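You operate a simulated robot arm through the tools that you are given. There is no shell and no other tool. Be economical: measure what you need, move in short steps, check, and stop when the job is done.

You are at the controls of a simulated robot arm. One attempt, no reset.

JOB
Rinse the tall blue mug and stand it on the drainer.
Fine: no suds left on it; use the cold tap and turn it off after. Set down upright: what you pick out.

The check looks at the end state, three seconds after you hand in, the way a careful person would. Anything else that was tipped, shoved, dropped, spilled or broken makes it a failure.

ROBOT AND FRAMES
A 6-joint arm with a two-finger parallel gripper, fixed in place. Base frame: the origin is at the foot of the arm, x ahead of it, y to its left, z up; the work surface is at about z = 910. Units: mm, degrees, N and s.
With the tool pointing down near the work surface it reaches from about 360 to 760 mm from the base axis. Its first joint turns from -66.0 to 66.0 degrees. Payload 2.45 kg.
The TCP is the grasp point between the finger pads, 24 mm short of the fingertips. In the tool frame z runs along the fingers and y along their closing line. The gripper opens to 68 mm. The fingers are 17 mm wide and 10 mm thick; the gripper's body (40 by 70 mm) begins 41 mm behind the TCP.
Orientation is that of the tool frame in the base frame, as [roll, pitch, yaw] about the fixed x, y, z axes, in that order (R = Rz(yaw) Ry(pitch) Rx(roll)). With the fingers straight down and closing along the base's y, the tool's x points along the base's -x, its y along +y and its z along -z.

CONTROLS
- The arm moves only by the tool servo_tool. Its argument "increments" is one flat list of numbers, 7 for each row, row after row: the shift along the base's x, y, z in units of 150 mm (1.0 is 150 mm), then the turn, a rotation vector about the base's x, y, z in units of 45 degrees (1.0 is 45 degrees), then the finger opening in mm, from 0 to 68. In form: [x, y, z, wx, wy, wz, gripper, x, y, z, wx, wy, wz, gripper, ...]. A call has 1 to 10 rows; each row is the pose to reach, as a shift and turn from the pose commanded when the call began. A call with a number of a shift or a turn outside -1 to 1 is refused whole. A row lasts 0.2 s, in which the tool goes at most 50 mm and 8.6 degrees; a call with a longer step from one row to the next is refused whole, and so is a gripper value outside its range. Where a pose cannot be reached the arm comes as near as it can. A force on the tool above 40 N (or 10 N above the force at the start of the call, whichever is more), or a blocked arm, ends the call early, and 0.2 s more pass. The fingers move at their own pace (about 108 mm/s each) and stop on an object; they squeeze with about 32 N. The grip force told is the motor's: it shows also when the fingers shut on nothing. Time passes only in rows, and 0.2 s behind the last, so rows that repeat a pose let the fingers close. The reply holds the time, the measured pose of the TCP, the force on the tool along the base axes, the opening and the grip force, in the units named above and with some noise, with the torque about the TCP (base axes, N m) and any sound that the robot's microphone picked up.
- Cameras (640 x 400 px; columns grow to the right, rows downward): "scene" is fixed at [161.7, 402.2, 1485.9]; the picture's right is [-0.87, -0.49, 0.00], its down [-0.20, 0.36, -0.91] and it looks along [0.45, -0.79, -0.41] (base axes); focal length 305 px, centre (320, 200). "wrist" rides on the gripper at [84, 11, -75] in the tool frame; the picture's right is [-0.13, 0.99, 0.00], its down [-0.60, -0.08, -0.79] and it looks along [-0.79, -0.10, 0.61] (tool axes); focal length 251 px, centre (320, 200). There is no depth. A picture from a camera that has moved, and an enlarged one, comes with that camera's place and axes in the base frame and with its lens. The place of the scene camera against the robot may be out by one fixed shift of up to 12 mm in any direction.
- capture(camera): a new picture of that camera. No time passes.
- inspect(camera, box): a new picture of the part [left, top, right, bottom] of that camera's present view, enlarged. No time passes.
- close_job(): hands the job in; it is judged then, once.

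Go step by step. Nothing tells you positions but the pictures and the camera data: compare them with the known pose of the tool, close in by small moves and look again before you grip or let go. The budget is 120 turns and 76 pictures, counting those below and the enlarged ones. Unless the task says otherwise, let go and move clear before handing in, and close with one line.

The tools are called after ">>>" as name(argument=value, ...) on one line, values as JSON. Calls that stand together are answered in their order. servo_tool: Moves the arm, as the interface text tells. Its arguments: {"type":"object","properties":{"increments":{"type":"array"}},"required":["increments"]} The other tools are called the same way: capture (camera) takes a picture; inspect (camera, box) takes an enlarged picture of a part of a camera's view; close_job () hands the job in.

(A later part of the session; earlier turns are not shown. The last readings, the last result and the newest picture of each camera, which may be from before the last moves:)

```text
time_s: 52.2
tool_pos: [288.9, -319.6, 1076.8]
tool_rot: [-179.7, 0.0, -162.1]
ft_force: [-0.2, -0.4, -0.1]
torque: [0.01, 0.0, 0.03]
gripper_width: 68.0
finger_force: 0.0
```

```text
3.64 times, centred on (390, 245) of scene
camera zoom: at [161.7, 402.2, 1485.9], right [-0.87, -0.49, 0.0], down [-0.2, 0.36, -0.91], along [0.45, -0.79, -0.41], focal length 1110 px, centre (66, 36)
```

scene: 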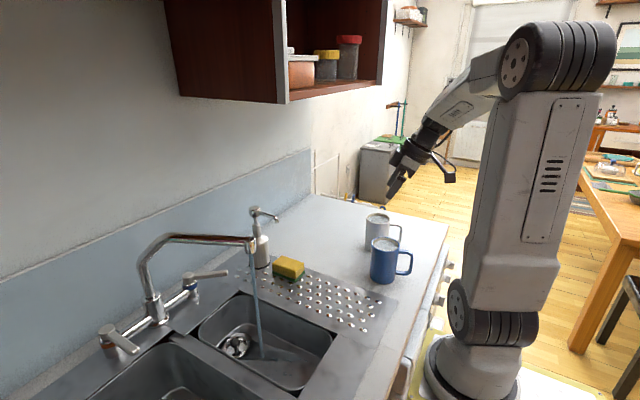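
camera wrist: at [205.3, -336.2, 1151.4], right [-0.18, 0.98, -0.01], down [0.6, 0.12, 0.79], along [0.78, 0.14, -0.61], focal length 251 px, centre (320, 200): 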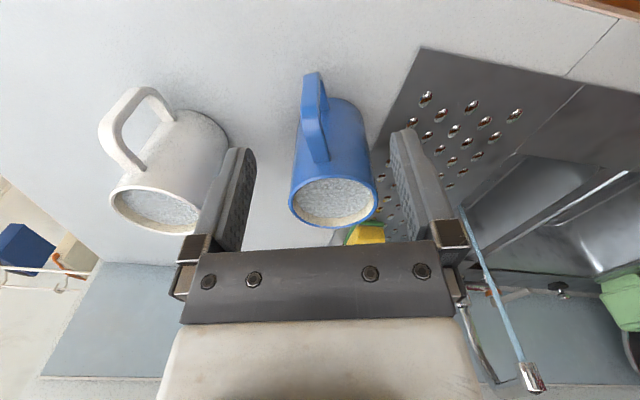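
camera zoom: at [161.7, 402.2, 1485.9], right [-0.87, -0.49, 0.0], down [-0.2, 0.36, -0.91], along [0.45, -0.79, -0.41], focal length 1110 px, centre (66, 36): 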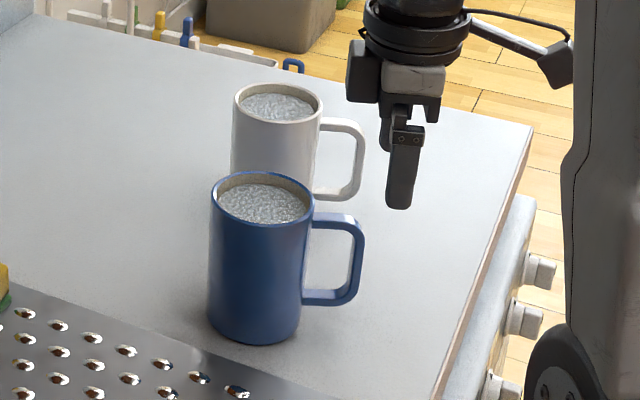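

The mug is now at about (374, -293), with its handle towards 205° and the outer corner at (305, -324). I'll turn 7° and descend vertically onto the handle.

>>> servo_tool(increments=[0.1, 0, -0.03, 0, 0, 0.08, 68, 0.193, 0, -0.1, 0, 0, 0.155, 68, 0.193, 0, -0.3, 0, 0, 0.155, 68, 0.193, 0, -0.5, 0, 0, 0.155, 68])

>>> capture(camera="wrist")

>>> inspect(camera="scene", box=[340, 190, 440, 300])

```text
time_s: 53.2
tool_pos: [317.1, -319.4, 1001.6]
tool_rot: [-179.6, 0.1, -155.0]
ft_force: [0.3, -0.3, -0.3]
torque: [0.04, -0.02, 0.0]
gripper_width: 68.3
finger_force: 0.1
```

```text
42 pictures are left
camera wrist: at [236.3, -345.6, 1076.5], right [-0.3, 0.95, -0.01], down [0.58, 0.19, 0.79], along [0.76, 0.23, -0.61], focal length 251 px, centre (320, 200)
```

wrist: 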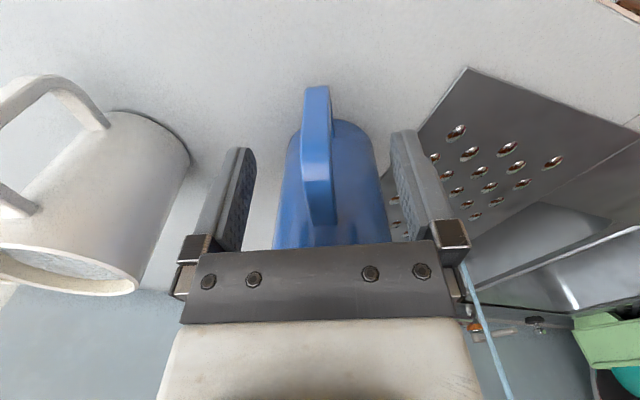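

```text
3.64 times, centred on (390, 245) of scene
camera zoom: at [161.8, 402.2, 1485.9], right [-0.87, -0.49, 0.0], down [-0.2, 0.36, -0.91], along [0.45, -0.79, -0.41], focal length 1110 px, centre (66, 36)
```

zoom: 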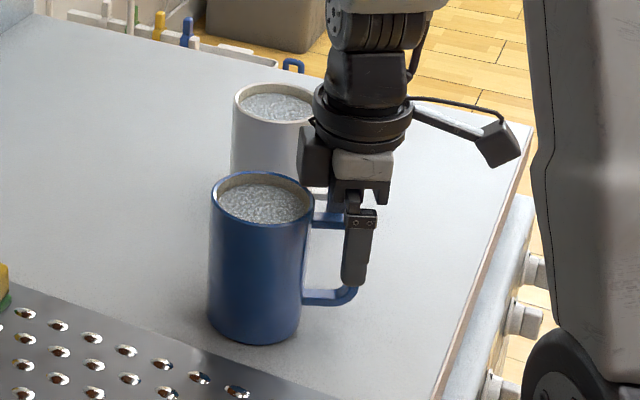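

The handle is centred and the fingers cover its outer corner. I'll lower 10 mm and close.

>>> servo_tool(increments=[0, 0, -0.065, 0, 0, 0, 68, 0, 0, -0.065, 0, 0, 0, 40, 0, 0, -0.065, 0, 0, 0, 20, 0, 0, -0.065, 0, 0, 0, 4, 0, 0, -0.065, 0, 0, 0, 0, 0, 0, -0.065, 0, 0, 0, 0])

>>> inspect(camera="scene", box=[340, 190, 440, 300])

```text
time_s: 54.6
tool_pos: [317.9, -319.1, 991.1]
tool_rot: [-179.6, 0.1, -155.1]
ft_force: [0.6, 2.0, -0.4]
torque: [0.1, 0.0, 0.01]
gripper_width: 13.8
finger_force: 31.9
```

```text
3.64 times, centred on (390, 245) of scene
camera zoom: at [161.8, 402.2, 1485.9], right [-0.87, -0.49, 0.0], down [-0.2, 0.36, -0.91], along [0.45, -0.79, -0.41], focal length 1110 px, centre (66, 36)
```

zoom: 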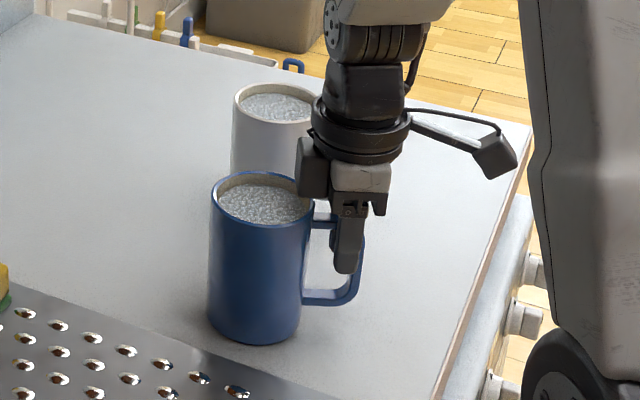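

Gripped at 13.8 mm. I'll lift slowly by 40 mm and check the load and the tilt.

>>> servo_tool(increments=[0, 0, 0.03, 0, 0, 0, 0, 0, 0, 0.08, 0, 0, 0, 0, 0, 0, 0.15, 0, 0, 0, 0, 0, 0, 0.22, 0, 0, 0, 0, 0, 0, 0.27, 0, 0, 0, 0])

>>> inspect(camera="scene", box=[340, 190, 440, 300])

```text
time_s: 55.8
tool_pos: [318.4, -319.9, 1031.9]
tool_rot: [-179.6, 0.0, -155.2]
ft_force: [-0.6, 0.4, -3.1]
torque: [-0.08, 0.15, -0.01]
gripper_width: 14.2
finger_force: 32.5
```

```text
3.64 times, centred on (390, 245) of scene
camera zoom: at [161.8, 402.2, 1485.9], right [-0.87, -0.49, 0.0], down [-0.2, 0.36, -0.91], along [0.45, -0.79, -0.41], focal length 1110 px, centre (66, 36)
```

zoom: 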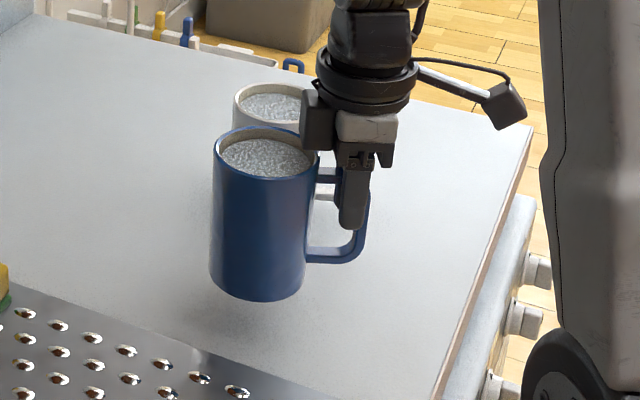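

The mug hangs level and weighs only about 3 N. I'll carry it upright to the drainer at (540, -150) with the handle facing the base, then regrip with a lean that suits rinsing and pouring.

>>> servo_tool(increments=[0.05, 0.05, 0.1, 0, 0, -0.08, 0, 0.16, 0.16, 0.2, 0, 0, -0.17, 0, 0.28, 0.3, 0.25, 0, 0, -0.26, 0, 0.4, 0.45, 0.25, 0, 0, -0.36, 0, 0.54, 0.6, 0.25, 0, 0, -0.45, 0])

>>> servo_tool(increments=[0.13, 0.16, 0, 0, 0, -0.09, 0, 0.26, 0.32, 0, 0, 0, -0.18, 0, 0.39, 0.48, 0, 0, 0, -0.27, 0, 0.54, 0.645, 0, 0, 0, -0.36, 0, 0.54, 0.645, 0, 0, 0, -0.45, 0])

>>> capture(camera="scene")

>>> capture(camera="wrist")

```text
time_s: 57.0
tool_pos: [399.2, -229.5, 1070.3]
tool_rot: [-179.6, 0.0, -175.4]
ft_force: [0.8, -0.5, -2.7]
torque: [-0.02, 0.2, -0.01]
gripper_width: 14.0
finger_force: 32.5
```

```text
time_s: 58.2
tool_pos: [481.2, -132.4, 1070.0]
tool_rot: [-179.5, 0.0, 164.2]
ft_force: [-0.7, 0.7, -3.3]
torque: [0.07, 0.15, -0.02]
gripper_width: 13.8
finger_force: 31.6
```

```text
38 pictures are left
```

scene: 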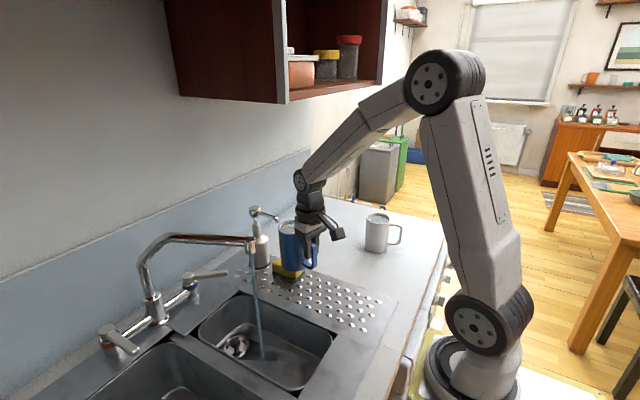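

```text
37 pictures are left
camera wrist: at [403.2, -99.6, 1144.7], right [0.39, 0.92, -0.01], down [0.56, -0.23, 0.79], along [0.73, -0.32, -0.61], focal length 251 px, centre (320, 200)
```

wrist: 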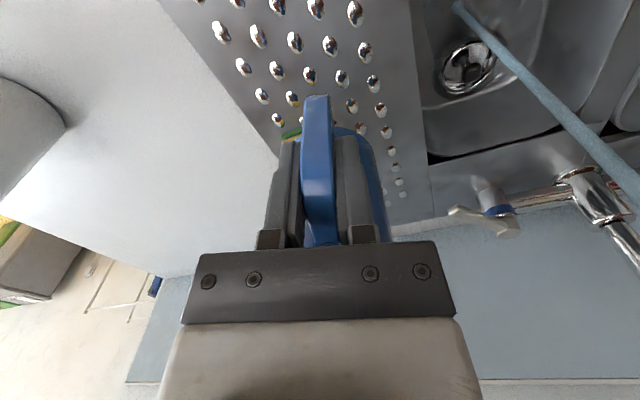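

The mug hangs at about (541, -149), clear of the sponge. I'll move back 15 mm and lower it until it touches the drainer.

>>> servo_tool(increments=[-0.1, 0.02, -0.1, 0, 0, 0, 0, -0.1, 0.02, -0.25, 0, 0, 0, 0, -0.1, 0.02, -0.4, 0, 0, 0, 0, -0.1, 0.02, -0.46, 0, 0, 0, 0, -0.1, 0.02, -0.48, 0, 0, 0, 0])

>>> servo_tool(increments=[0, 0, -0.015, 0, 0, 0, 0, 0, 0, -0.03, 0, 0, 0, 0])

>>> inspect(camera="scene", box=[240, 180, 380, 320])

```text
time_s: 59.1
tool_pos: [465.4, -130.0, 1009.2]
tool_rot: [-179.6, 0.0, 164.3]
ft_force: [-9.0, 3.1, 13.6]
torque: [-0.29, -0.76, -0.03]
gripper_width: 14.2
finger_force: 31.8
stopped in row 4: the force on the tool passed its limit at 44 N (the readings are from after the stop); the commanded pose is now the measured one
```

```text
time_s: 59.6
tool_pos: [464.7, -131.0, 1008.8]
tool_rot: [-179.6, 0.4, 164.4]
ft_force: [-7.9, 3.3, 13.5]
torque: [-0.25, -0.75, 0.03]
gripper_width: 14.1
finger_force: 31.8
stopped in row 2: the force on the tool passed its limit at 44 N (the readings are from after the stop); the commanded pose is now the measured one
```

```text
2.86 times, centred on (310, 250) of scene
camera zoom: at [161.3, 402.4, 1485.9], right [-0.87, -0.49, 0.0], down [-0.2, 0.36, -0.91], along [0.45, -0.79, -0.41], focal length 872 px, centre (349, 57)
```

zoom: 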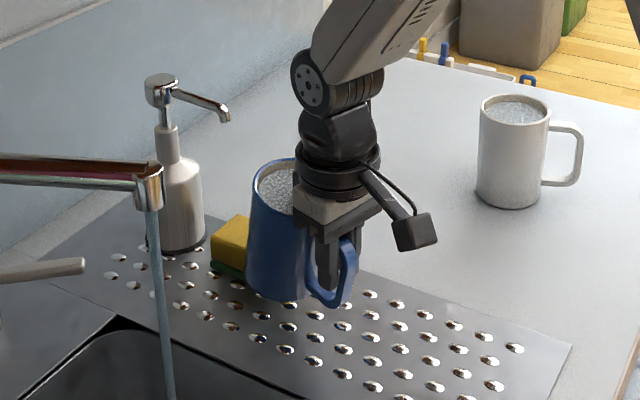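

Contact came about 18 mm higher than expected, and the mug looks slightly rocked. I'll lift a little and look closely.

>>> servo_tool(increments=[0, 0, 0.05, 0, 0, 0, 0, 0, 0, 0.15, 0, 0, 0, 0])

>>> inspect(camera="scene", box=[250, 210, 360, 310])

>>> capture(camera="wrist")

```text
time_s: 60.2
tool_pos: [463.8, -130.0, 1030.5]
tool_rot: [-179.5, 0.1, 164.3]
ft_force: [0.2, 0.3, -2.7]
torque: [0.05, 0.14, 0.01]
gripper_width: 14.1
finger_force: 31.9
```

```text
4.00 times, centred on (305, 260) of scene
camera zoom: at [161.8, 402.2, 1485.9], right [-0.87, -0.49, 0.0], down [-0.2, 0.36, -0.91], along [0.45, -0.79, -0.41], focal length 1221 px, centre (380, -40)
```

zoom: 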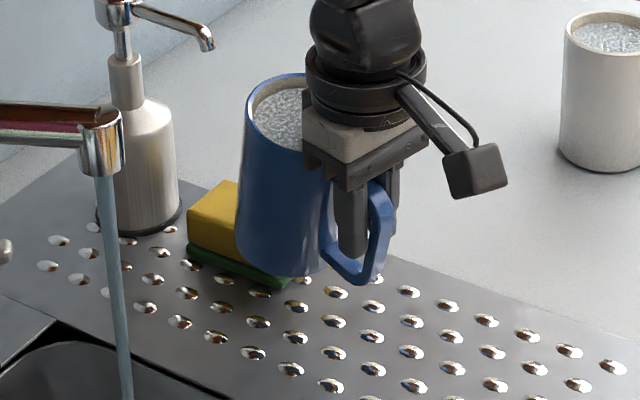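

```text
34 pictures are left
camera wrist: at [386.4, -97.6, 1105.6], right [0.39, 0.92, -0.01], down [0.56, -0.23, 0.8], along [0.73, -0.32, -0.61], focal length 251 px, centre (320, 200)
```

wrist: 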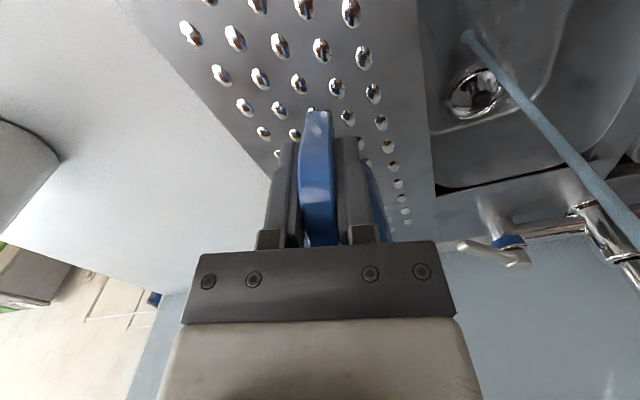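

The mug had touched down on the edge of the sponge, whose near corner is at about (567, -177). The sponge hasn't moved. I'll shift the mug to centre (540, -115), correct its lean by about 5°, and lower it in fine steps.

>>> servo_tool(increments=[0, 0.1, 0, 0, 0, 0, 0, 0.05, 0.22, 0, 0.015, 0.055, 0, 0, 0.107, 0.22, 0, 0.03, 0.11, 0, 0, 0.107, 0.22, -0.1, 0.03, 0.11, 0, 0, 0.107, 0.22, -0.17, 0.03, 0.11, 0, 0])

>>> inspect(camera="scene", box=[240, 210, 350, 310])

```text
time_s: 61.4
tool_pos: [482.7, -97.9, 1006.1]
tool_rot: [-179.5, -4.9, 164.2]
ft_force: [0.3, -0.1, -2.9]
torque: [0.08, 0.15, -0.02]
gripper_width: 14.0
finger_force: 32.2
```

```text
4.00 times, centred on (295, 260) of scene
camera zoom: at [161.8, 402.2, 1485.9], right [-0.87, -0.49, 0.0], down [-0.2, 0.36, -0.91], along [0.45, -0.79, -0.41], focal length 1221 px, centre (420, -40)
```

zoom: 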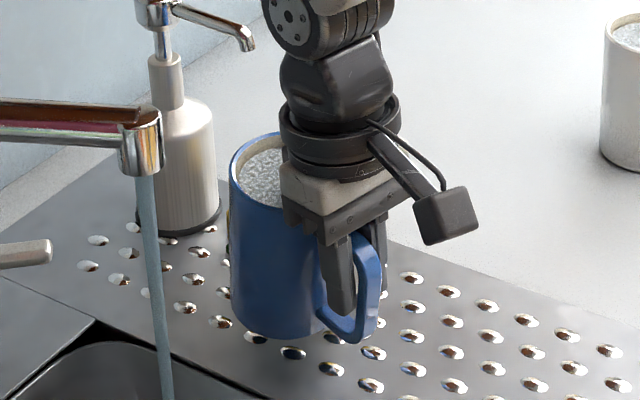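

Free of contact at z 1006. I'll lower in fine steps.

>>> servo_tool(increments=[0, 0, -0.02, 0, 0, 0, 0, 0, 0, -0.035, 0, 0, 0, 0, 0, 0, -0.05, 0, 0, 0, 0, 0, 0, -0.06, 0, 0, 0, 0])

>>> servo_tool(increments=[0, 0, -0.01, 0, 0, 0, 0, 0, 0, -0.02, 0, 0, 0, 0])

```text
time_s: 62.4
tool_pos: [480.8, -97.4, 996.3]
tool_rot: [-179.5, -4.9, 164.3]
ft_force: [-0.6, 0.3, -2.3]
torque: [0.07, 0.15, -0.01]
gripper_width: 13.8
finger_force: 31.4
```

```text
time_s: 63.0
tool_pos: [482.6, -96.6, 992.6]
tool_rot: [-179.4, -4.8, 164.3]
ft_force: [0.4, 0.1, -3.5]
torque: [0.06, 0.19, 0.0]
gripper_width: 13.7
finger_force: 31.9
```

>>> servo_tool(increments=[0, 0, -0.01, 0, 0, 0, 0, 0, 0, -0.02, 0, 0, 0, 0, 0, 0, -0.03, 0, 0, 0, 0])

>>> inspect(camera="scene", box=[240, 210, 350, 310])

```text
time_s: 63.8
tool_pos: [481.4, -96.1, 988.1]
tool_rot: [-179.5, -4.9, 164.2]
ft_force: [0.1, 1.1, -2.1]
torque: [0.01, 0.16, 0.0]
gripper_width: 14.2
finger_force: 31.3
```

```text
4.00 times, centred on (295, 260) of scene
camera zoom: at [161.8, 402.2, 1485.9], right [-0.87, -0.49, 0.0], down [-0.2, 0.36, -0.91], along [0.45, -0.79, -0.41], focal length 1221 px, centre (420, -40)
```

zoom: 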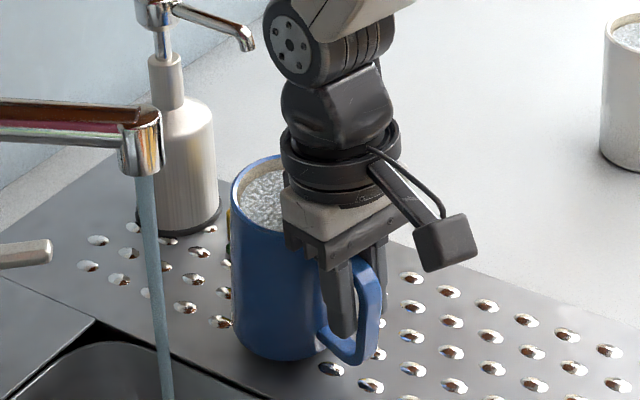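

>>> servo_tool(increments=[0, 0, -0.013, 0, 0, 0, 0, 0, 0, -0.026, 0, 0, 0, 0, 0, 0, -0.04, 0, 0, 0, 0])

>>> servo_tool(increments=[0, 0, -0.013, 0, 0, 0, 0, 0, 0, -0.026, 0, 0, 0, 0, 0, 0, -0.04, 0, 0, 0, 0])

```text
time_s: 64.6
tool_pos: [481.8, -96.6, 985.1]
tool_rot: [-179.6, -4.8, 164.4]
ft_force: [-11.9, 4.9, 29.4]
torque: [0.0, -0.27, 0.05]
gripper_width: 13.8
finger_force: 31.8
```

```text
time_s: 64.9
tool_pos: [483.1, -97.5, 983.2]
tool_rot: [-179.6, -4.6, 164.2]
ft_force: [-4.5, 0.9, 9.5]
torque: [0.01, -0.11, 0.03]
gripper_width: 14.1
finger_force: 32.6
stopped in row 1: the force on the tool passed its limit at 46 N (the readings are from after the stop); the commanded pose is now the measured one
```

It's on the surface. I'll release, rise clear and check.

>>> servo_tool(increments=[0, 0, 0.005, 0, 0, 0, 20, 0, 0, 0.005, 0, 0, 0, 40, 0, 0, 0.005, 0, 0, 0, 68, 0, 0, 0.005, 0, 0, 0, 68])

>>> servo_tool(increments=[-0.05, 0.015, 0.15, -0.03, -0.11, 0, 68, -0.1, 0.03, 0.4, -0.03, -0.11, 0, 68, -0.1, 0.03, 0.65, -0.03, -0.11, 0, 68])

>>> capture(camera="wrist")

>>> inspect(camera="scene", box=[240, 210, 350, 310])

```text
time_s: 65.9
tool_pos: [483.0, -96.3, 983.7]
tool_rot: [-179.7, -4.7, 164.3]
ft_force: [-0.9, -1.6, 4.2]
torque: [-0.12, -0.11, -0.03]
gripper_width: 68.2
finger_force: 0.0
```

```text
time_s: 66.7
tool_pos: [467.8, -91.8, 1082.3]
tool_rot: [-179.6, 0.3, 164.4]
ft_force: [0.3, -0.3, 0.3]
torque: [-0.02, 0.04, -0.02]
gripper_width: 67.9
finger_force: 0.1
```

```text
31 pictures are left
camera wrist: at [389.0, -58.4, 1156.5], right [0.39, 0.92, -0.01], down [0.56, -0.23, 0.8], along [0.73, -0.32, -0.6], focal length 251 px, centre (320, 200)
```

wrist: 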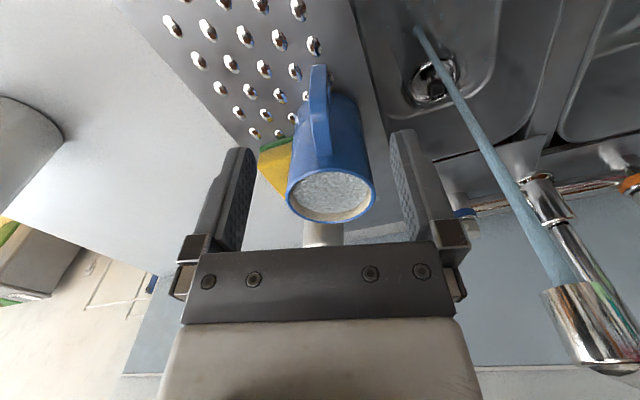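

```text
4.00 times, centred on (295, 260) of scene
camera zoom: at [161.7, 402.2, 1485.9], right [-0.87, -0.49, 0.0], down [-0.2, 0.36, -0.91], along [0.45, -0.79, -0.41], focal length 1221 px, centre (420, -40)
```

zoom: 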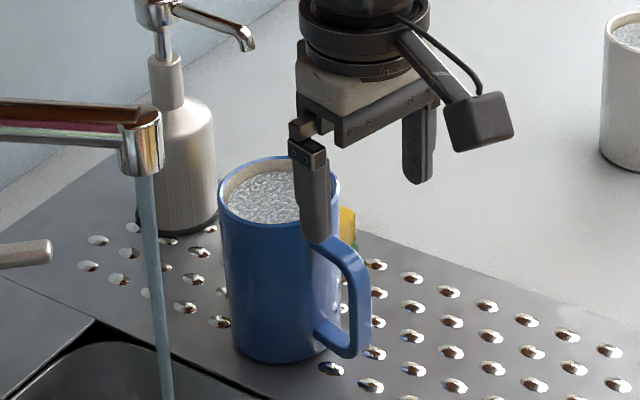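

The mug stands upright at about (549, -117), with its handle corner near (478, -99, 1005). Now I'll lean the tool about 33° above it and check that this is reachable here.

>>> servo_tool(increments=[0.03, -0.015, 0.1, -0.035, -0.142, 0.01, 68, 0.06, -0.03, 0.1, -0.07, -0.284, 0.02, 68, 0.09, -0.045, 0.1, -0.106, -0.427, 0.03, 68, 0.127, -0.06, 0.1, -0.142, -0.57, 0.04, 68, 0.127, -0.06, 0.1, -0.177, -0.711, 0.04, 68])

>>> capture(camera="wrist")

```text
time_s: 67.9
tool_pos: [487.3, -100.9, 1097.2]
tool_rot: [180.0, 33.5, 166.2]
ft_force: [0.8, -0.3, -0.3]
torque: [-0.02, 0.0, 0.02]
gripper_width: 68.0
finger_force: 0.1
```

```text
29 pictures are left
camera wrist: at [380.8, -65.1, 1113.4], right [0.34, 0.94, 0.07], down [0.05, -0.09, 0.99], along [0.94, -0.34, -0.07], focal length 251 px, centre (320, 200)
```

wrist: 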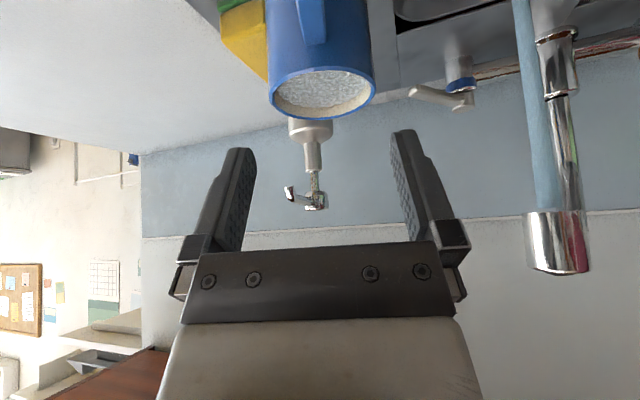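

Reachable. I'll descend with the lean held and check before closing.

>>> servo_tool(increments=[0, 0, -0.2, 0, 0, 0, 68, 0, 0, -0.4, 0, 0, 0, 68, 0, 0, -0.55, 0, 0, 0, 68, 0, 0, -0.65, 0, 0, 0, 68])

>>> capture(camera="wrist")

>>> inspect(camera="scene", box=[240, 210, 350, 310])

```text
time_s: 68.9
tool_pos: [486.6, -101.9, 998.2]
tool_rot: [180.0, 33.4, 166.2]
ft_force: [-0.1, -0.5, 0.1]
torque: [0.02, 0.0, 0.01]
gripper_width: 68.0
finger_force: 0.1
out of reach, approached as far as the arm can: row 2
```

```text
28 pictures are left
camera wrist: at [381.0, -65.0, 1016.2], right [0.34, 0.94, 0.07], down [0.05, -0.09, 0.99], along [0.94, -0.34, -0.08], focal length 251 px, centre (320, 200)
```

wrist: 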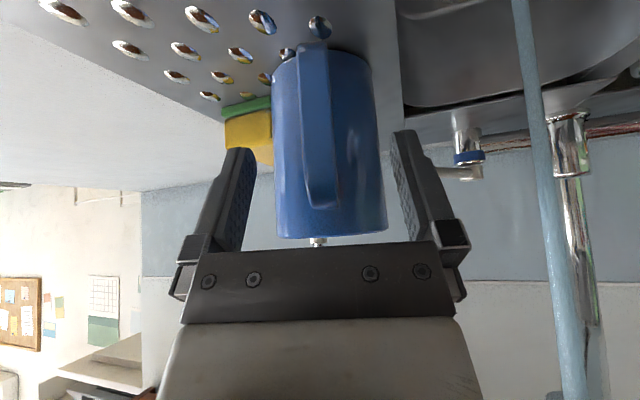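

```text
4.00 times, centred on (295, 260) of scene
camera zoom: at [161.7, 402.2, 1485.9], right [-0.87, -0.49, 0.0], down [-0.2, 0.36, -0.91], along [0.45, -0.79, -0.41], focal length 1221 px, centre (420, -40)
```

zoom: 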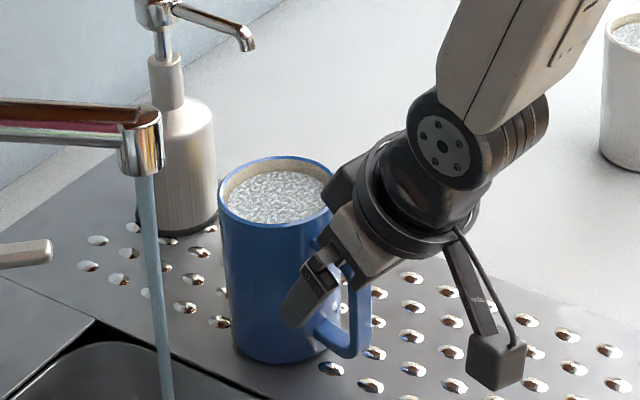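

The handle is centred between the fingers. I'll close on it.

>>> servo_tool(increments=[0, 0, -0.02, 0, 0, 0, 68, 0, 0, -0.02, 0, 0, 0, 40, 0, 0, -0.02, 0, 0, 0, 20, 0, 0, -0.02, 0, 0, 0, 4, 0, 0, -0.02, 0, 0, 0, 0, 0, 0, -0.02, 0, 0, 0, 0])

>>> servo_tool(increments=[0, 0, 0.03, 0, 0, 0, 0, 0, 0, 0.08, 0, 0, 0, 0, 0, 0, 0.15, 0, 0, 0, 0, 0, 0, 0.25, 0, 0, 0, 0, 0, 0, 0.35, 0, 0, 0, 0])

>>> inspect(camera="scene", box=[200, 180, 360, 330])

```text
time_s: 70.3
tool_pos: [486.7, -101.4, 996.4]
tool_rot: [179.9, 33.3, 166.0]
ft_force: [-0.2, -0.9, 0.3]
torque: [0.02, -0.03, -0.05]
gripper_width: 14.1
finger_force: 31.7
```

```text
time_s: 71.5
tool_pos: [486.1, -101.5, 1043.1]
tool_rot: [179.8, 33.3, 166.0]
ft_force: [0.0, 0.4, -2.5]
torque: [0.02, 0.19, 0.01]
gripper_width: 13.8
finger_force: 32.4
out of reach, approached as far as the arm can: row 5
```

```text
2.67 times, centred on (280, 255) of scene
camera zoom: at [161.8, 402.2, 1485.9], right [-0.87, -0.49, 0.0], down [-0.2, 0.36, -0.91], along [0.45, -0.79, -0.41], focal length 814 px, centre (427, 53)
```

zoom: 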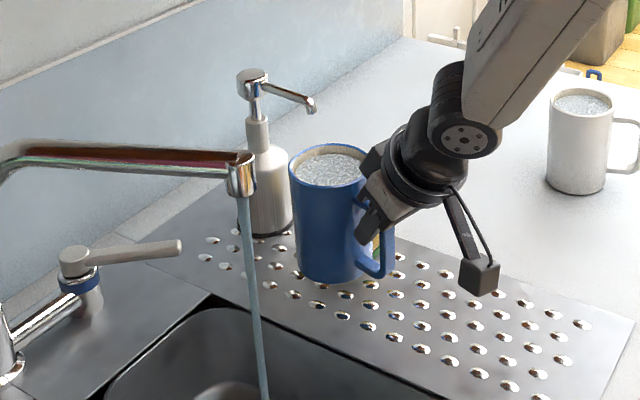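

Held level with the lean. Next I'll carry it under the stream, with the mug centre going to about (552, 6).

>>> servo_tool(increments=[0.01, 0.12, 0, 0, 0, 0.06, 0, 0.02, 0.27, 0, 0, 0, 0.12, 0, 0.03, 0.42, 0, 0, 0, 0.18, 0, 0.035, 0.57, 0, 0, 0, 0.24, 0, 0.04, 0.72, 0, 0, 0, 0.3, 0])

>>> inspect(camera="scene", box=[160, 200, 360, 380])

>>> capture(camera="wrist")

```text
time_s: 72.7
tool_pos: [491.8, 6.8, 1044.2]
tool_rot: [179.9, 33.4, 179.6]
ft_force: [-0.1, -0.1, -2.2]
torque: [0.0, 0.22, 0.03]
gripper_width: 14.0
finger_force: 31.6
```

```text
2.22 times, centred on (260, 290) of scene
camera zoom: at [161.8, 402.2, 1485.9], right [-0.87, -0.49, 0.0], down [-0.2, 0.36, -0.91], along [0.45, -0.79, -0.41], focal length 678 px, centre (453, 0)
```

zoom: 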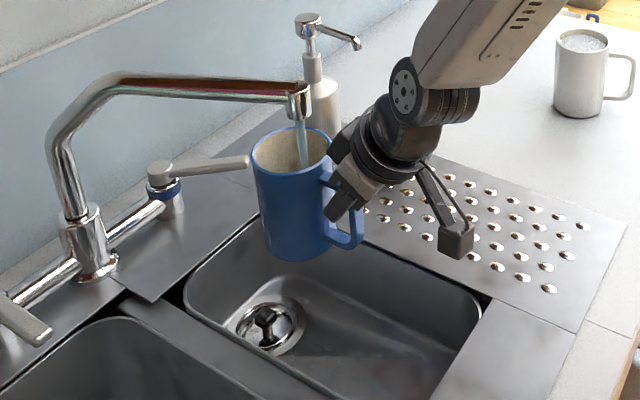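

```text
24 pictures are left
camera wrist: at [381.0, 17.3, 1060.8], right [0.11, 0.99, 0.07], down [0.07, -0.08, 0.99], along [0.99, -0.11, -0.08], focal length 251 px, centre (320, 200)
```

wrist: 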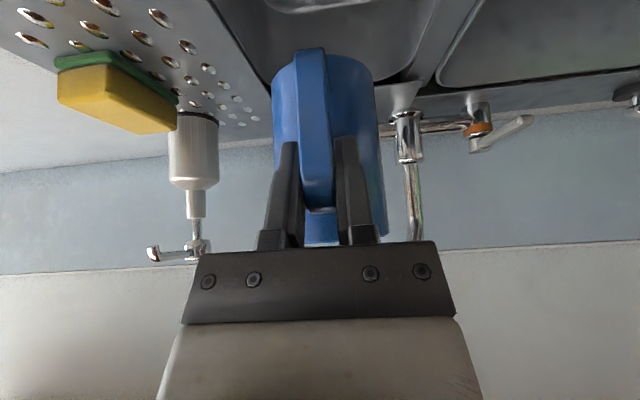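

The stream is falling into the mug and the suds inside are going already. I'll hold it there, swirling slightly, for a couple of seconds and watch the weight.

>>> servo_tool(increments=[0, 0, 0, 0, 0, 0, 0, 0.03, 0.05, 0, 0, 0, 0, 0, 0.08, 0.08, 0, 0, 0, 0, 0, 0.1, 0, 0, 0, 0, 0, 0, 0.08, -0.08, 0, 0, 0, 0, 0, 0.03, -0.08, 0, 0, 0, 0, 0, 0, -0.03, 0, 0, 0, 0, 0, 0, 0, 0, 0, 0, 0, 0, 0, 0, 0, 0, 0, 0, 0, 0, 0, 0, 0, 0, 0, 0])

>>> inspect(camera="scene", box=[225, 220, 325, 320])

```text
time_s: 74.9
tool_pos: [493.0, 7.1, 1044.5]
tool_rot: [179.9, 33.4, 179.6]
ft_force: [0.1, 0.4, -4.7]
torque: [-0.02, 0.24, 0.0]
gripper_width: 14.0
finger_force: 31.4
out of reach, approached as far as the arm can: row 5, 6
```

```text
4.00 times, centred on (275, 270) of scene
camera zoom: at [161.8, 402.2, 1485.9], right [-0.87, -0.49, 0.0], down [-0.2, 0.36, -0.91], along [0.45, -0.79, -0.41], focal length 1221 px, centre (500, -80)
```

zoom: 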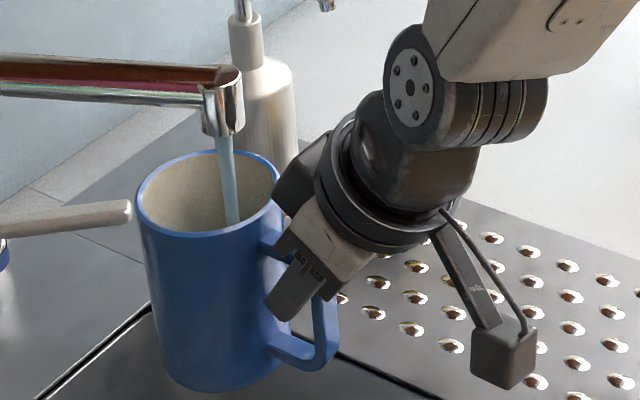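

The mug is taking water (the load is up about 2 N) and the inside looks clean. I'll tip it out by rolling 180° about the tool axis, which stays below spilling tilt, and then levelling the tool so it pours into the basin.

>>> servo_tool(increments=[0.03, -0.02, -0.02, -0.098, 0, 0.151, 0, 0.06, -0.04, -0.03, -0.196, 0, 0.302, 0, 0.09, -0.06, -0.03, -0.294, 0, 0.453, 0, 0.12, -0.08, -0.03, -0.392, 0, 0.604, 0, 0.12, -0.1, -0.03, -0.49, 0, 0.755, 0, 0.12, -0.1, -0.03, -0.545, 0, 0.839, 0])

>>> servo_tool(increments=[0, 0, 0, -0.098, 0, 0.151, 0, 0, 0, 0, -0.196, 0, 0.302, 0, 0, 0, 0, -0.294, 0, 0.453, 0, 0, 0, 0, -0.392, 0, 0.604, 0, 0, 0, 0, -0.49, 0, 0.755, 0, 0, 0, 0, -0.545, 0, 0.839, 0])

>>> capture(camera="scene")

```text
time_s: 76.3
tool_pos: [510.1, -8.2, 1038.1]
tool_rot: [-155.2, 23.1, -130.1]
ft_force: [-0.3, -0.2, -5.1]
torque: [-0.1, 0.26, 0.0]
gripper_width: 14.0
finger_force: 32.2
```

```text
time_s: 77.7
tool_pos: [510.5, -8.1, 1039.4]
tool_rot: [-146.9, 0.4, -90.0]
ft_force: [0.3, 0.5, -4.3]
torque: [-0.15, 0.16, 0.0]
gripper_width: 14.0
finger_force: 31.9
```

```text
22 pictures are left
```

scene: 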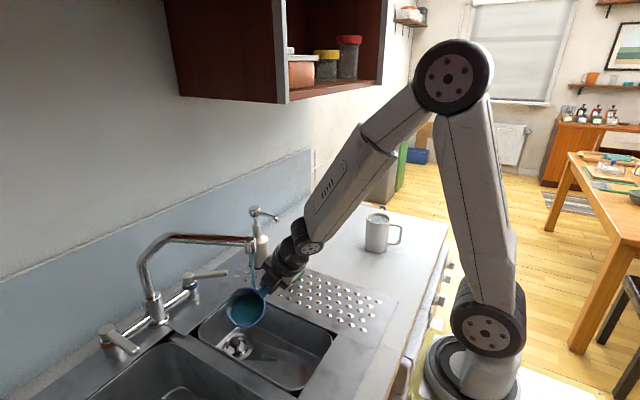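

That's going well, with water visible in the mug and nothing touched. I'll finish the roll.

>>> servo_tool(increments=[0, 0, 0, -0.098, 0, 0.151, 0, 0, 0, 0, -0.196, 0, 0.302, 0, 0, 0, 0, -0.294, 0, 0.453, 0, 0, 0, 0, -0.392, 0, 0.604, 0, 0, 0, 0, -0.49, 0, 0.755, 0, 0, 0, 0, -0.545, 0, 0.839, 0])

>>> servo_tool(increments=[0, 0, 0, -0.098, 0, 0.151, 0, 0, 0.01, 0, -0.196, 0, 0.302, 0, 0, 0.02, 0, -0.294, 0, 0.453, 0, 0, 0.03, 0, -0.392, 0, 0.604, 0, 0, 0.04, 0, -0.49, 0, 0.755, 0, 0, 0.05, 0, -0.545, 0, 0.839, 0])

>>> inspect(camera="scene", box=[160, 200, 360, 380])

```text
time_s: 79.1
tool_pos: [511.2, -8.4, 1039.6]
tool_rot: [-155.1, -22.3, -50.0]
ft_force: [0.6, 0.4, -4.8]
torque: [-0.11, 0.1, -0.02]
gripper_width: 13.8
finger_force: 32.0
```

```text
time_s: 80.5
tool_pos: [510.8, -1.2, 1040.4]
tool_rot: [-179.7, -32.6, -0.2]
ft_force: [0.0, -0.7, -2.3]
torque: [0.09, -0.06, -0.07]
gripper_width: 13.7
finger_force: 32.2
```

```text
2.22 times, centred on (260, 290) of scene
camera zoom: at [161.8, 402.2, 1485.9], right [-0.87, -0.49, 0.0], down [-0.2, 0.36, -0.91], along [0.45, -0.79, -0.41], focal length 678 px, centre (453, 0)
```

zoom: 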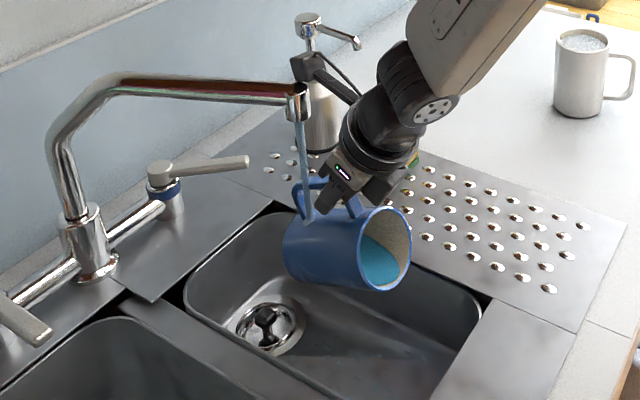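

The mug hangs under the gripper and water is about to pour. I'll level the tool to tip it out, easing slightly to -y to keep the camera clear of the spout.

>>> servo_tool(increments=[-0.01, -0.04, 0, 0, -0.17, 0, 0, 0, -0.08, 0, 0, -0.34, 0, 0, 0.03, -0.1, 0, 0, -0.51, 0, 0, 0.07, -0.1, 0, 0, -0.68, 0, 0, 0.1, -0.1, 0, 0, -0.85, 0, 0])

>>> servo_tool(increments=[0.03, 0, 0, 0, -0.17, 0, 0, 0.06, 0, 0, 0, -0.34, 0, 0, 0.08, 0, 0, 0, -0.45, 0, 0, 0.08, 0, 0, 0, -0.45, 0, 0])

>>> inspect(camera="scene", box=[160, 200, 360, 380])

```text
time_s: 81.7
tool_pos: [533.6, -42.0, 1061.5]
tool_rot: [-170.8, -70.2, -7.3]
ft_force: [-0.6, 0.2, -3.2]
torque: [-0.02, 0.17, -0.01]
gripper_width: 13.9
finger_force: 32.3
out of reach, approached as far as the arm can: row 1, 2, 3, 4, 5
```

```text
time_s: 82.7
tool_pos: [558.0, -55.0, 1079.3]
tool_rot: [-87.5, -85.1, -89.6]
ft_force: [1.0, -0.5, -3.5]
torque: [-0.04, 0.2, 0.02]
gripper_width: 13.5
finger_force: 32.2
out of reach, approached as far as the arm can: row 1, 2, 3, 4
```

```text
2.22 times, centred on (260, 290) of scene
camera zoom: at [161.8, 402.2, 1485.9], right [-0.87, -0.49, 0.0], down [-0.2, 0.36, -0.91], along [0.45, -0.79, -0.41], focal length 678 px, centre (453, 0)
```

zoom: 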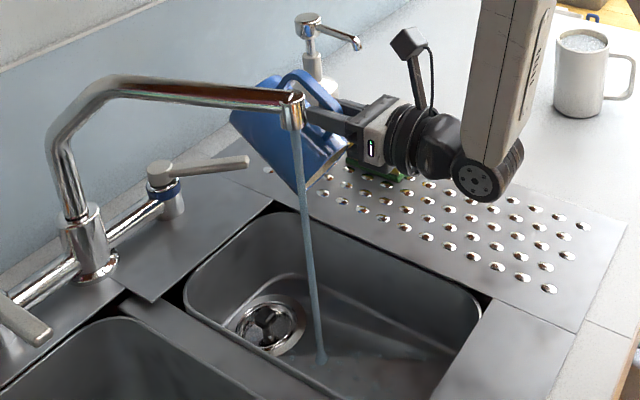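

The arm drifted to y = -55 while pouring, so I need to check for any water on the drainer.

>>> inspect(camera="scene", box=[230, 235, 400, 350])

>>> capture(camera="wrist")

```text
3.48 times, centred on (315, 292) of scene
camera zoom: at [161.8, 402.2, 1485.9], right [-0.87, -0.49, 0.0], down [-0.2, 0.36, -0.91], along [0.45, -0.79, -0.41], focal length 1062 px, centre (337, -122)
```

zoom: 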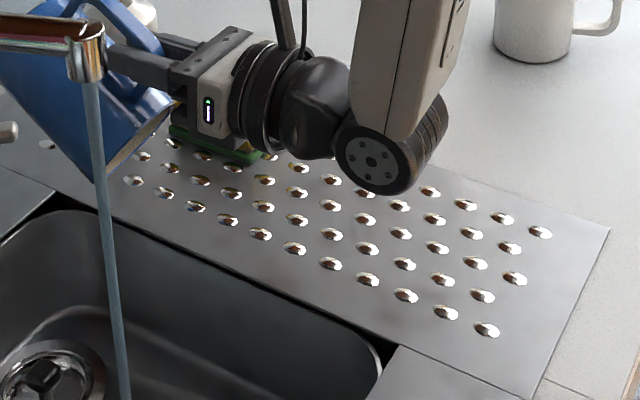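

```text
18 pictures are left
camera wrist: at [483.2, -77.9, 1162.2], right [0.05, -0.98, -0.21], down [-0.8, 0.09, -0.6], along [0.6, 0.2, -0.77], focal length 251 px, centre (320, 200)
```

wrist: 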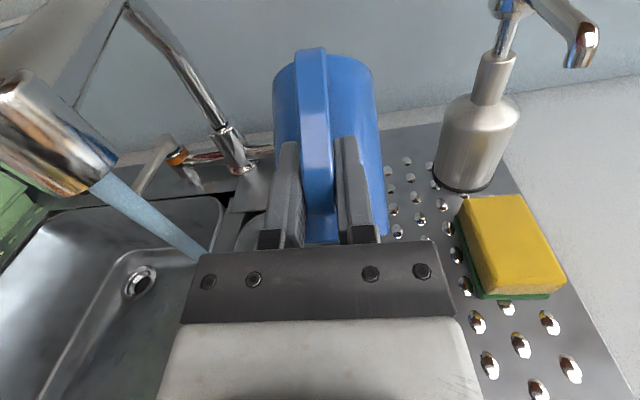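

No water is visible on the drainer, and the sponge and soap are untouched. I'll move a little to -y, rise well above the spout, and align the tool with the arm's plane before rolling the mug upright.

>>> servo_tool(increments=[0, -0.15, 0.05, 0, 0, -0.05, 0, 0, -0.23, 0.25, 0, 0, -0.1, 0, 0, -0.23, 0.5, 0, 0, -0.16, 0, 0, -0.23, 0.75, 0, 0, -0.21, 0, 0, -0.23, 1.0, 0, 0, -0.26, 0])

>>> servo_tool(increments=[0.03, 0, 0, 0.178, -0.028, 0, 0, 0.06, 0, 0, 0.356, -0.056, 0, 0, 0.06, 0, 0, 0.533, -0.084, 0, 0, 0.06, 0, 0, 0.711, -0.11, 0, 0, 0.06, 0, 0, 0.9, -0.142, 0, 0])

>>> capture(camera="scene")

```text
time_s: 83.9
tool_pos: [555.7, -100.7, 1231.0]
tool_rot: [-81.4, -87.2, -107.6]
ft_force: [0.8, -0.1, -2.1]
torque: [0.06, 0.22, 0.02]
gripper_width: 13.8
finger_force: 32.3
out of reach, approached as far as the arm can: row 1, 5
```

```text
time_s: 85.1
tool_pos: [564.0, -100.0, 1232.1]
tool_rot: [-89.9, -46.3, -99.8]
ft_force: [-0.1, -0.3, -3.4]
torque: [-0.01, 0.18, -0.02]
gripper_width: 14.2
finger_force: 31.9
```

```text
17 pictures are left
```

scene: 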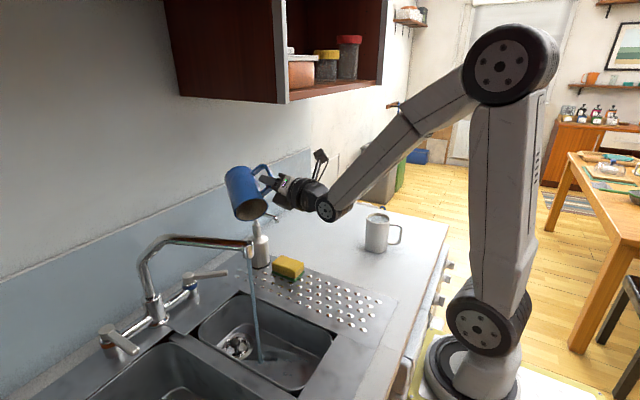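

The tool is in plane at azimuth -10°. I'll roll the remaining 136°.

>>> servo_tool(increments=[0, 0, 0, 0.175, -0.03, 0, 0, 0, 0, 0, 0.35, -0.06, 0, 0, 0, 0, 0, 0.525, -0.09, 0, 0, 0, 0, 0, 0.7, -0.12, 0, 0, 0, 0, 0, 0.875, -0.15, 0, 0, 0, 0, 0, 0.985, -0.17, 0, 0])

>>> servo_tool(increments=[0, 0, 0, 0.175, -0.03, 0, 0, 0, 0, 0, 0.35, -0.06, 0, 0, 0, 0, 0, 0.525, -0.09, 0, 0, 0, 0, 0, 0.7, -0.12, 0, 0, 0, 0, 0, 0.875, -0.15, 0, 0, 0, 0, 0, 0.985, -0.17, 0, 0])

>>> servo_tool(increments=[0, 0, 0, 0.175, -0.03, 0, 0, 0, 0, 0, 0.35, -0.06, 0, 0, 0, 0, 0, 0.525, -0.09, 0, 0, 0, 0, 0, 0.7, -0.12, 0, 0, 0, 0, 0, 0.875, -0.15, 0, 0, 0, 0, 0, 0.985, -0.17, 0, 0])

>>> inspect(camera="scene", box=[200, 120, 360, 280])

```text
time_s: 86.5
tool_pos: [564.7, -100.0, 1232.0]
tool_rot: [-90.0, -1.3, -99.9]
ft_force: [-0.3, 0.6, -2.7]
torque: [-0.05, 0.16, 0.0]
gripper_width: 13.7
finger_force: 31.9
```

```text
time_s: 87.9
tool_pos: [564.5, -100.4, 1232.1]
tool_rot: [-90.0, 43.5, -99.8]
ft_force: [1.1, 0.7, -3.3]
torque: [-0.04, 0.18, -0.01]
gripper_width: 14.0
finger_force: 32.4
```

```text
time_s: 89.3
tool_pos: [565.6, -101.0, 1232.0]
tool_rot: [-90.4, 88.6, -100.2]
ft_force: [0.2, 0.8, -2.9]
torque: [0.01, 0.18, 0.0]
gripper_width: 13.7
finger_force: 32.3
```

```text
2.50 times, centred on (280, 200) of scene
camera zoom: at [161.8, 402.2, 1485.9], right [-0.87, -0.49, 0.0], down [-0.2, 0.36, -0.91], along [0.45, -0.79, -0.41], focal length 763 px, centre (420, 200)
```

zoom: 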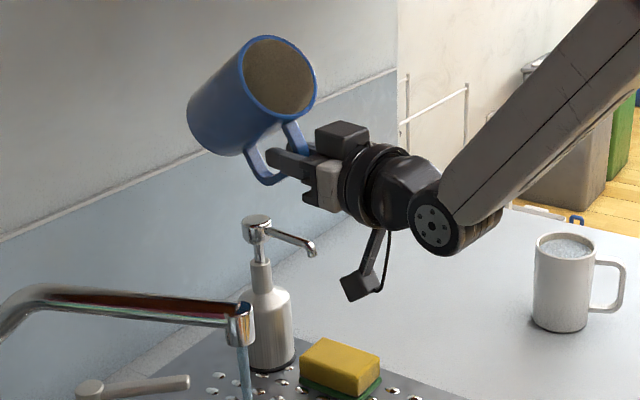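

The mug is empty and clean inside. I'll pitch down in plane to set it upright again.

>>> servo_tool(increments=[0, 0, 0, 0.027, 0.153, 0, 0, 0, 0, 0, 0.054, 0.306, 0, 0, 0, 0, 0, 0.081, 0.46, 0, 0, 0, 0, 0, 0.107, 0.613, 0, 0, 0, 0, 0, 0.134, 0.767, 0, 0])

>>> servo_tool(increments=[-0.1, 0.018, -0.1, 0.027, 0.153, 0, 0, -0.2, 0.036, -0.2, 0.054, 0.306, 0, 0, -0.32, 0.05, -0.35, 0.083, 0.473, 0, 0, -0.42, 0.03, -0.55, 0.083, 0.473, 0, 0, -0.49, 0, -0.75, 0.083, 0.473, 0, 0])

>>> inspect(camera="scene", box=[220, 180, 360, 320])

```text
time_s: 90.5
tool_pos: [565.9, -95.6, 1233.1]
tool_rot: [-179.3, 60.3, 172.8]
ft_force: [-0.4, 0.8, -2.6]
torque: [0.02, 0.22, -0.01]
gripper_width: 14.0
finger_force: 32.4
out of reach, approached as far as the arm can: row 5
```

```text
time_s: 91.7
tool_pos: [492.5, -95.5, 1118.5]
tool_rot: [179.6, 38.8, 172.0]
ft_force: [0.4, 0.5, -3.9]
torque: [0.03, 0.19, 0.0]
gripper_width: 14.0
finger_force: 32.0
out of reach, approached as far as the arm can: row 1, 2
```

```text
2.86 times, centred on (290, 250) of scene
camera zoom: at [161.8, 402.2, 1485.9], right [-0.87, -0.49, 0.0], down [-0.2, 0.36, -0.91], along [0.45, -0.79, -0.41], focal length 872 px, centre (406, 57)
```

zoom: 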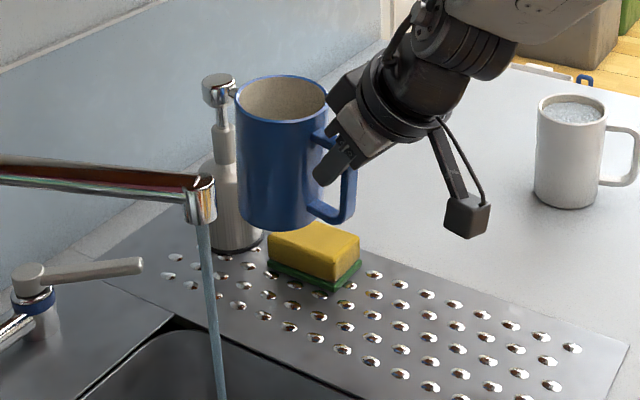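

The mug is clean and nearly upright. I'll take out the last 5° of lean and lower to just above the drainer.

>>> servo_tool(increments=[-0.02, -0.02, -0.1, 0.008, 0.06, 0, 0, -0.04, -0.05, -0.3, 0.017, 0.119, 0, 0, -0.04, -0.05, -0.5, 0.017, 0.119, 0, 0, -0.04, -0.05, -0.65, 0.017, 0.119, 0, 0, -0.04, -0.05, -0.7, 0.017, 0.119, 0, 0])

>>> inspect(camera="scene", box=[240, 210, 350, 310])

```text
time_s: 92.9
tool_pos: [485.8, -101.7, 1013.5]
tool_rot: [-178.6, 32.8, 176.6]
ft_force: [0.4, -1.6, -2.1]
torque: [0.02, 0.15, -0.14]
gripper_width: 13.8
finger_force: 31.7
```

```text
4.00 times, centred on (295, 260) of scene
camera zoom: at [161.8, 402.2, 1485.9], right [-0.87, -0.49, 0.0], down [-0.2, 0.36, -0.91], along [0.45, -0.79, -0.41], focal length 1221 px, centre (420, -40)
```

zoom: 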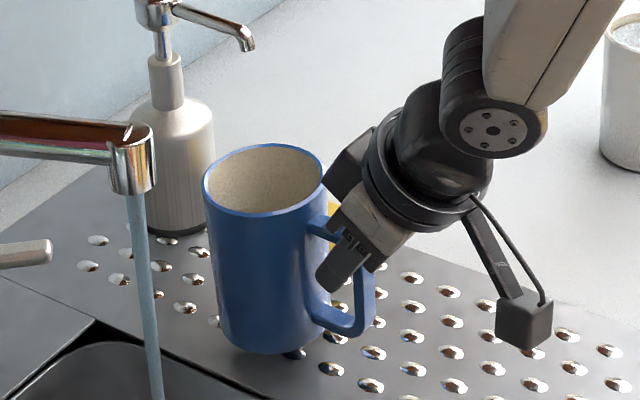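

The wrist has yawed a few degrees and the mug sits near the basin edge. I'll nudge it 15 mm to -y, undo the yaw, and let it settle.

>>> servo_tool(increments=[0, -0.05, 0, 0, 0, -0.05, 0, 0, -0.1, 0, 0, 0, -0.1, 0, 0, -0.1, 0, 0, 0, -0.1, 0])

>>> servo_tool(increments=[0, 0, -0.03, 0, 0, 0, 0, 0, 0, -0.06, 0, 0, 0, 0, 0, 0, -0.075, 0, 0, 0, 0])

```text
time_s: 93.7
tool_pos: [485.9, -118.4, 1014.8]
tool_rot: [179.7, 33.4, 167.5]
ft_force: [-0.3, -1.0, -2.4]
torque: [0.07, 0.15, 0.02]
gripper_width: 14.1
finger_force: 32.2
```

```text
time_s: 94.5
tool_pos: [487.2, -117.6, 1003.4]
tool_rot: [179.6, 33.5, 167.6]
ft_force: [-0.8, -0.4, -2.6]
torque: [0.05, 0.17, -0.03]
gripper_width: 14.1
finger_force: 32.5
```

>>> servo_tool(increments=[0, 0.02, -0.013, 0, 0, 0, 0, 0, 0.03, -0.026, 0, 0, 0, 0, 0, 0.03, -0.04, 0, 0, 0, 0])

>>> servo_tool(increments=[0, 0, -0.008, 0, 0, 0, 0, 0, 0, -0.016, 0, 0, 0, 0])

>>> inspect(camera="scene", box=[240, 210, 350, 310])

```text
time_s: 95.3
tool_pos: [487.3, -115.8, 998.0]
tool_rot: [179.6, 33.5, 167.4]
ft_force: [-0.7, 0.5, 1.5]
torque: [-0.08, 0.07, -0.04]
gripper_width: 13.8
finger_force: 31.9
```

```text
time_s: 95.9
tool_pos: [488.2, -115.0, 996.1]
tool_rot: [179.7, 33.8, 167.5]
ft_force: [-10.4, -0.6, 24.9]
torque: [-0.57, -0.12, -0.16]
gripper_width: 13.9
finger_force: 32.1
```

```text
4.00 times, centred on (295, 260) of scene
camera zoom: at [161.1, 402.3, 1485.9], right [-0.87, -0.49, 0.0], down [-0.2, 0.36, -0.91], along [0.45, -0.79, -0.41], focal length 1221 px, centre (420, -40)
```

zoom: 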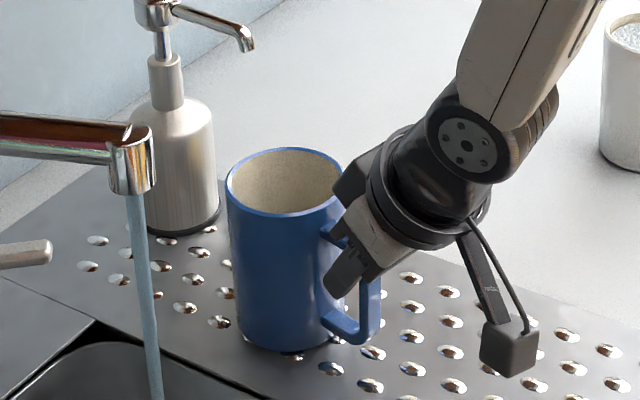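

The mug is firmly on the drainer, upright and clear of the sponge. I'll release it and rise.

>>> servo_tool(increments=[0, 0, 0.008, 0, 0, 0, 20, 0, 0, 0.008, 0, 0, 0, 40, 0, 0, 0.008, 0, 0, 0, 68, 0, 0, 0.008, 0, 0, 0, 68])

>>> servo_tool(increments=[0, 0, 0.15, 0.02, 0.1, 0, 68, 0, 0, 0.4, 0.04, 0.2, 0, 68, 0, 0, 0.7, 0.06, 0.3, 0, 68, 0, 0, 1.0, 0.09, 0.45, 0, 68])

>>> inspect(camera="scene", box=[120, 190, 360, 340])

```text
time_s: 96.9
tool_pos: [485.7, -114.4, 994.7]
tool_rot: [179.5, 33.4, 167.5]
ft_force: [-0.8, 0.2, -0.1]
torque: [0.03, 0.02, 0.03]
gripper_width: 68.3
finger_force: 0.0
```

```text
time_s: 98.1
tool_pos: [508.9, -106.9, 1119.2]
tool_rot: [153.5, 23.7, 150.3]
ft_force: [0.0, -0.4, -0.3]
torque: [-0.02, -0.01, -0.01]
gripper_width: 68.0
finger_force: 0.0
out of reach, approached as far as the arm can: row 1, 2, 3, 4
stopped in row 4: the arm was blocked; the commanded pose is now the measured one
```

```text
2.67 times, centred on (240, 265) of scene
camera zoom: at [161.7, 402.2, 1485.9], right [-0.87, -0.49, 0.0], down [-0.2, 0.36, -0.91], along [0.45, -0.79, -0.41], focal length 814 px, centre (533, 27)
```

zoom: 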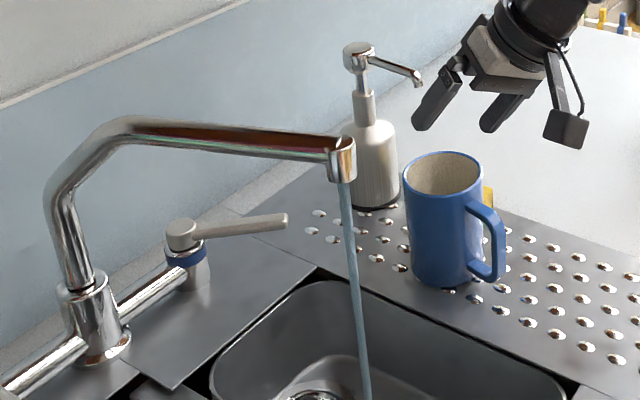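

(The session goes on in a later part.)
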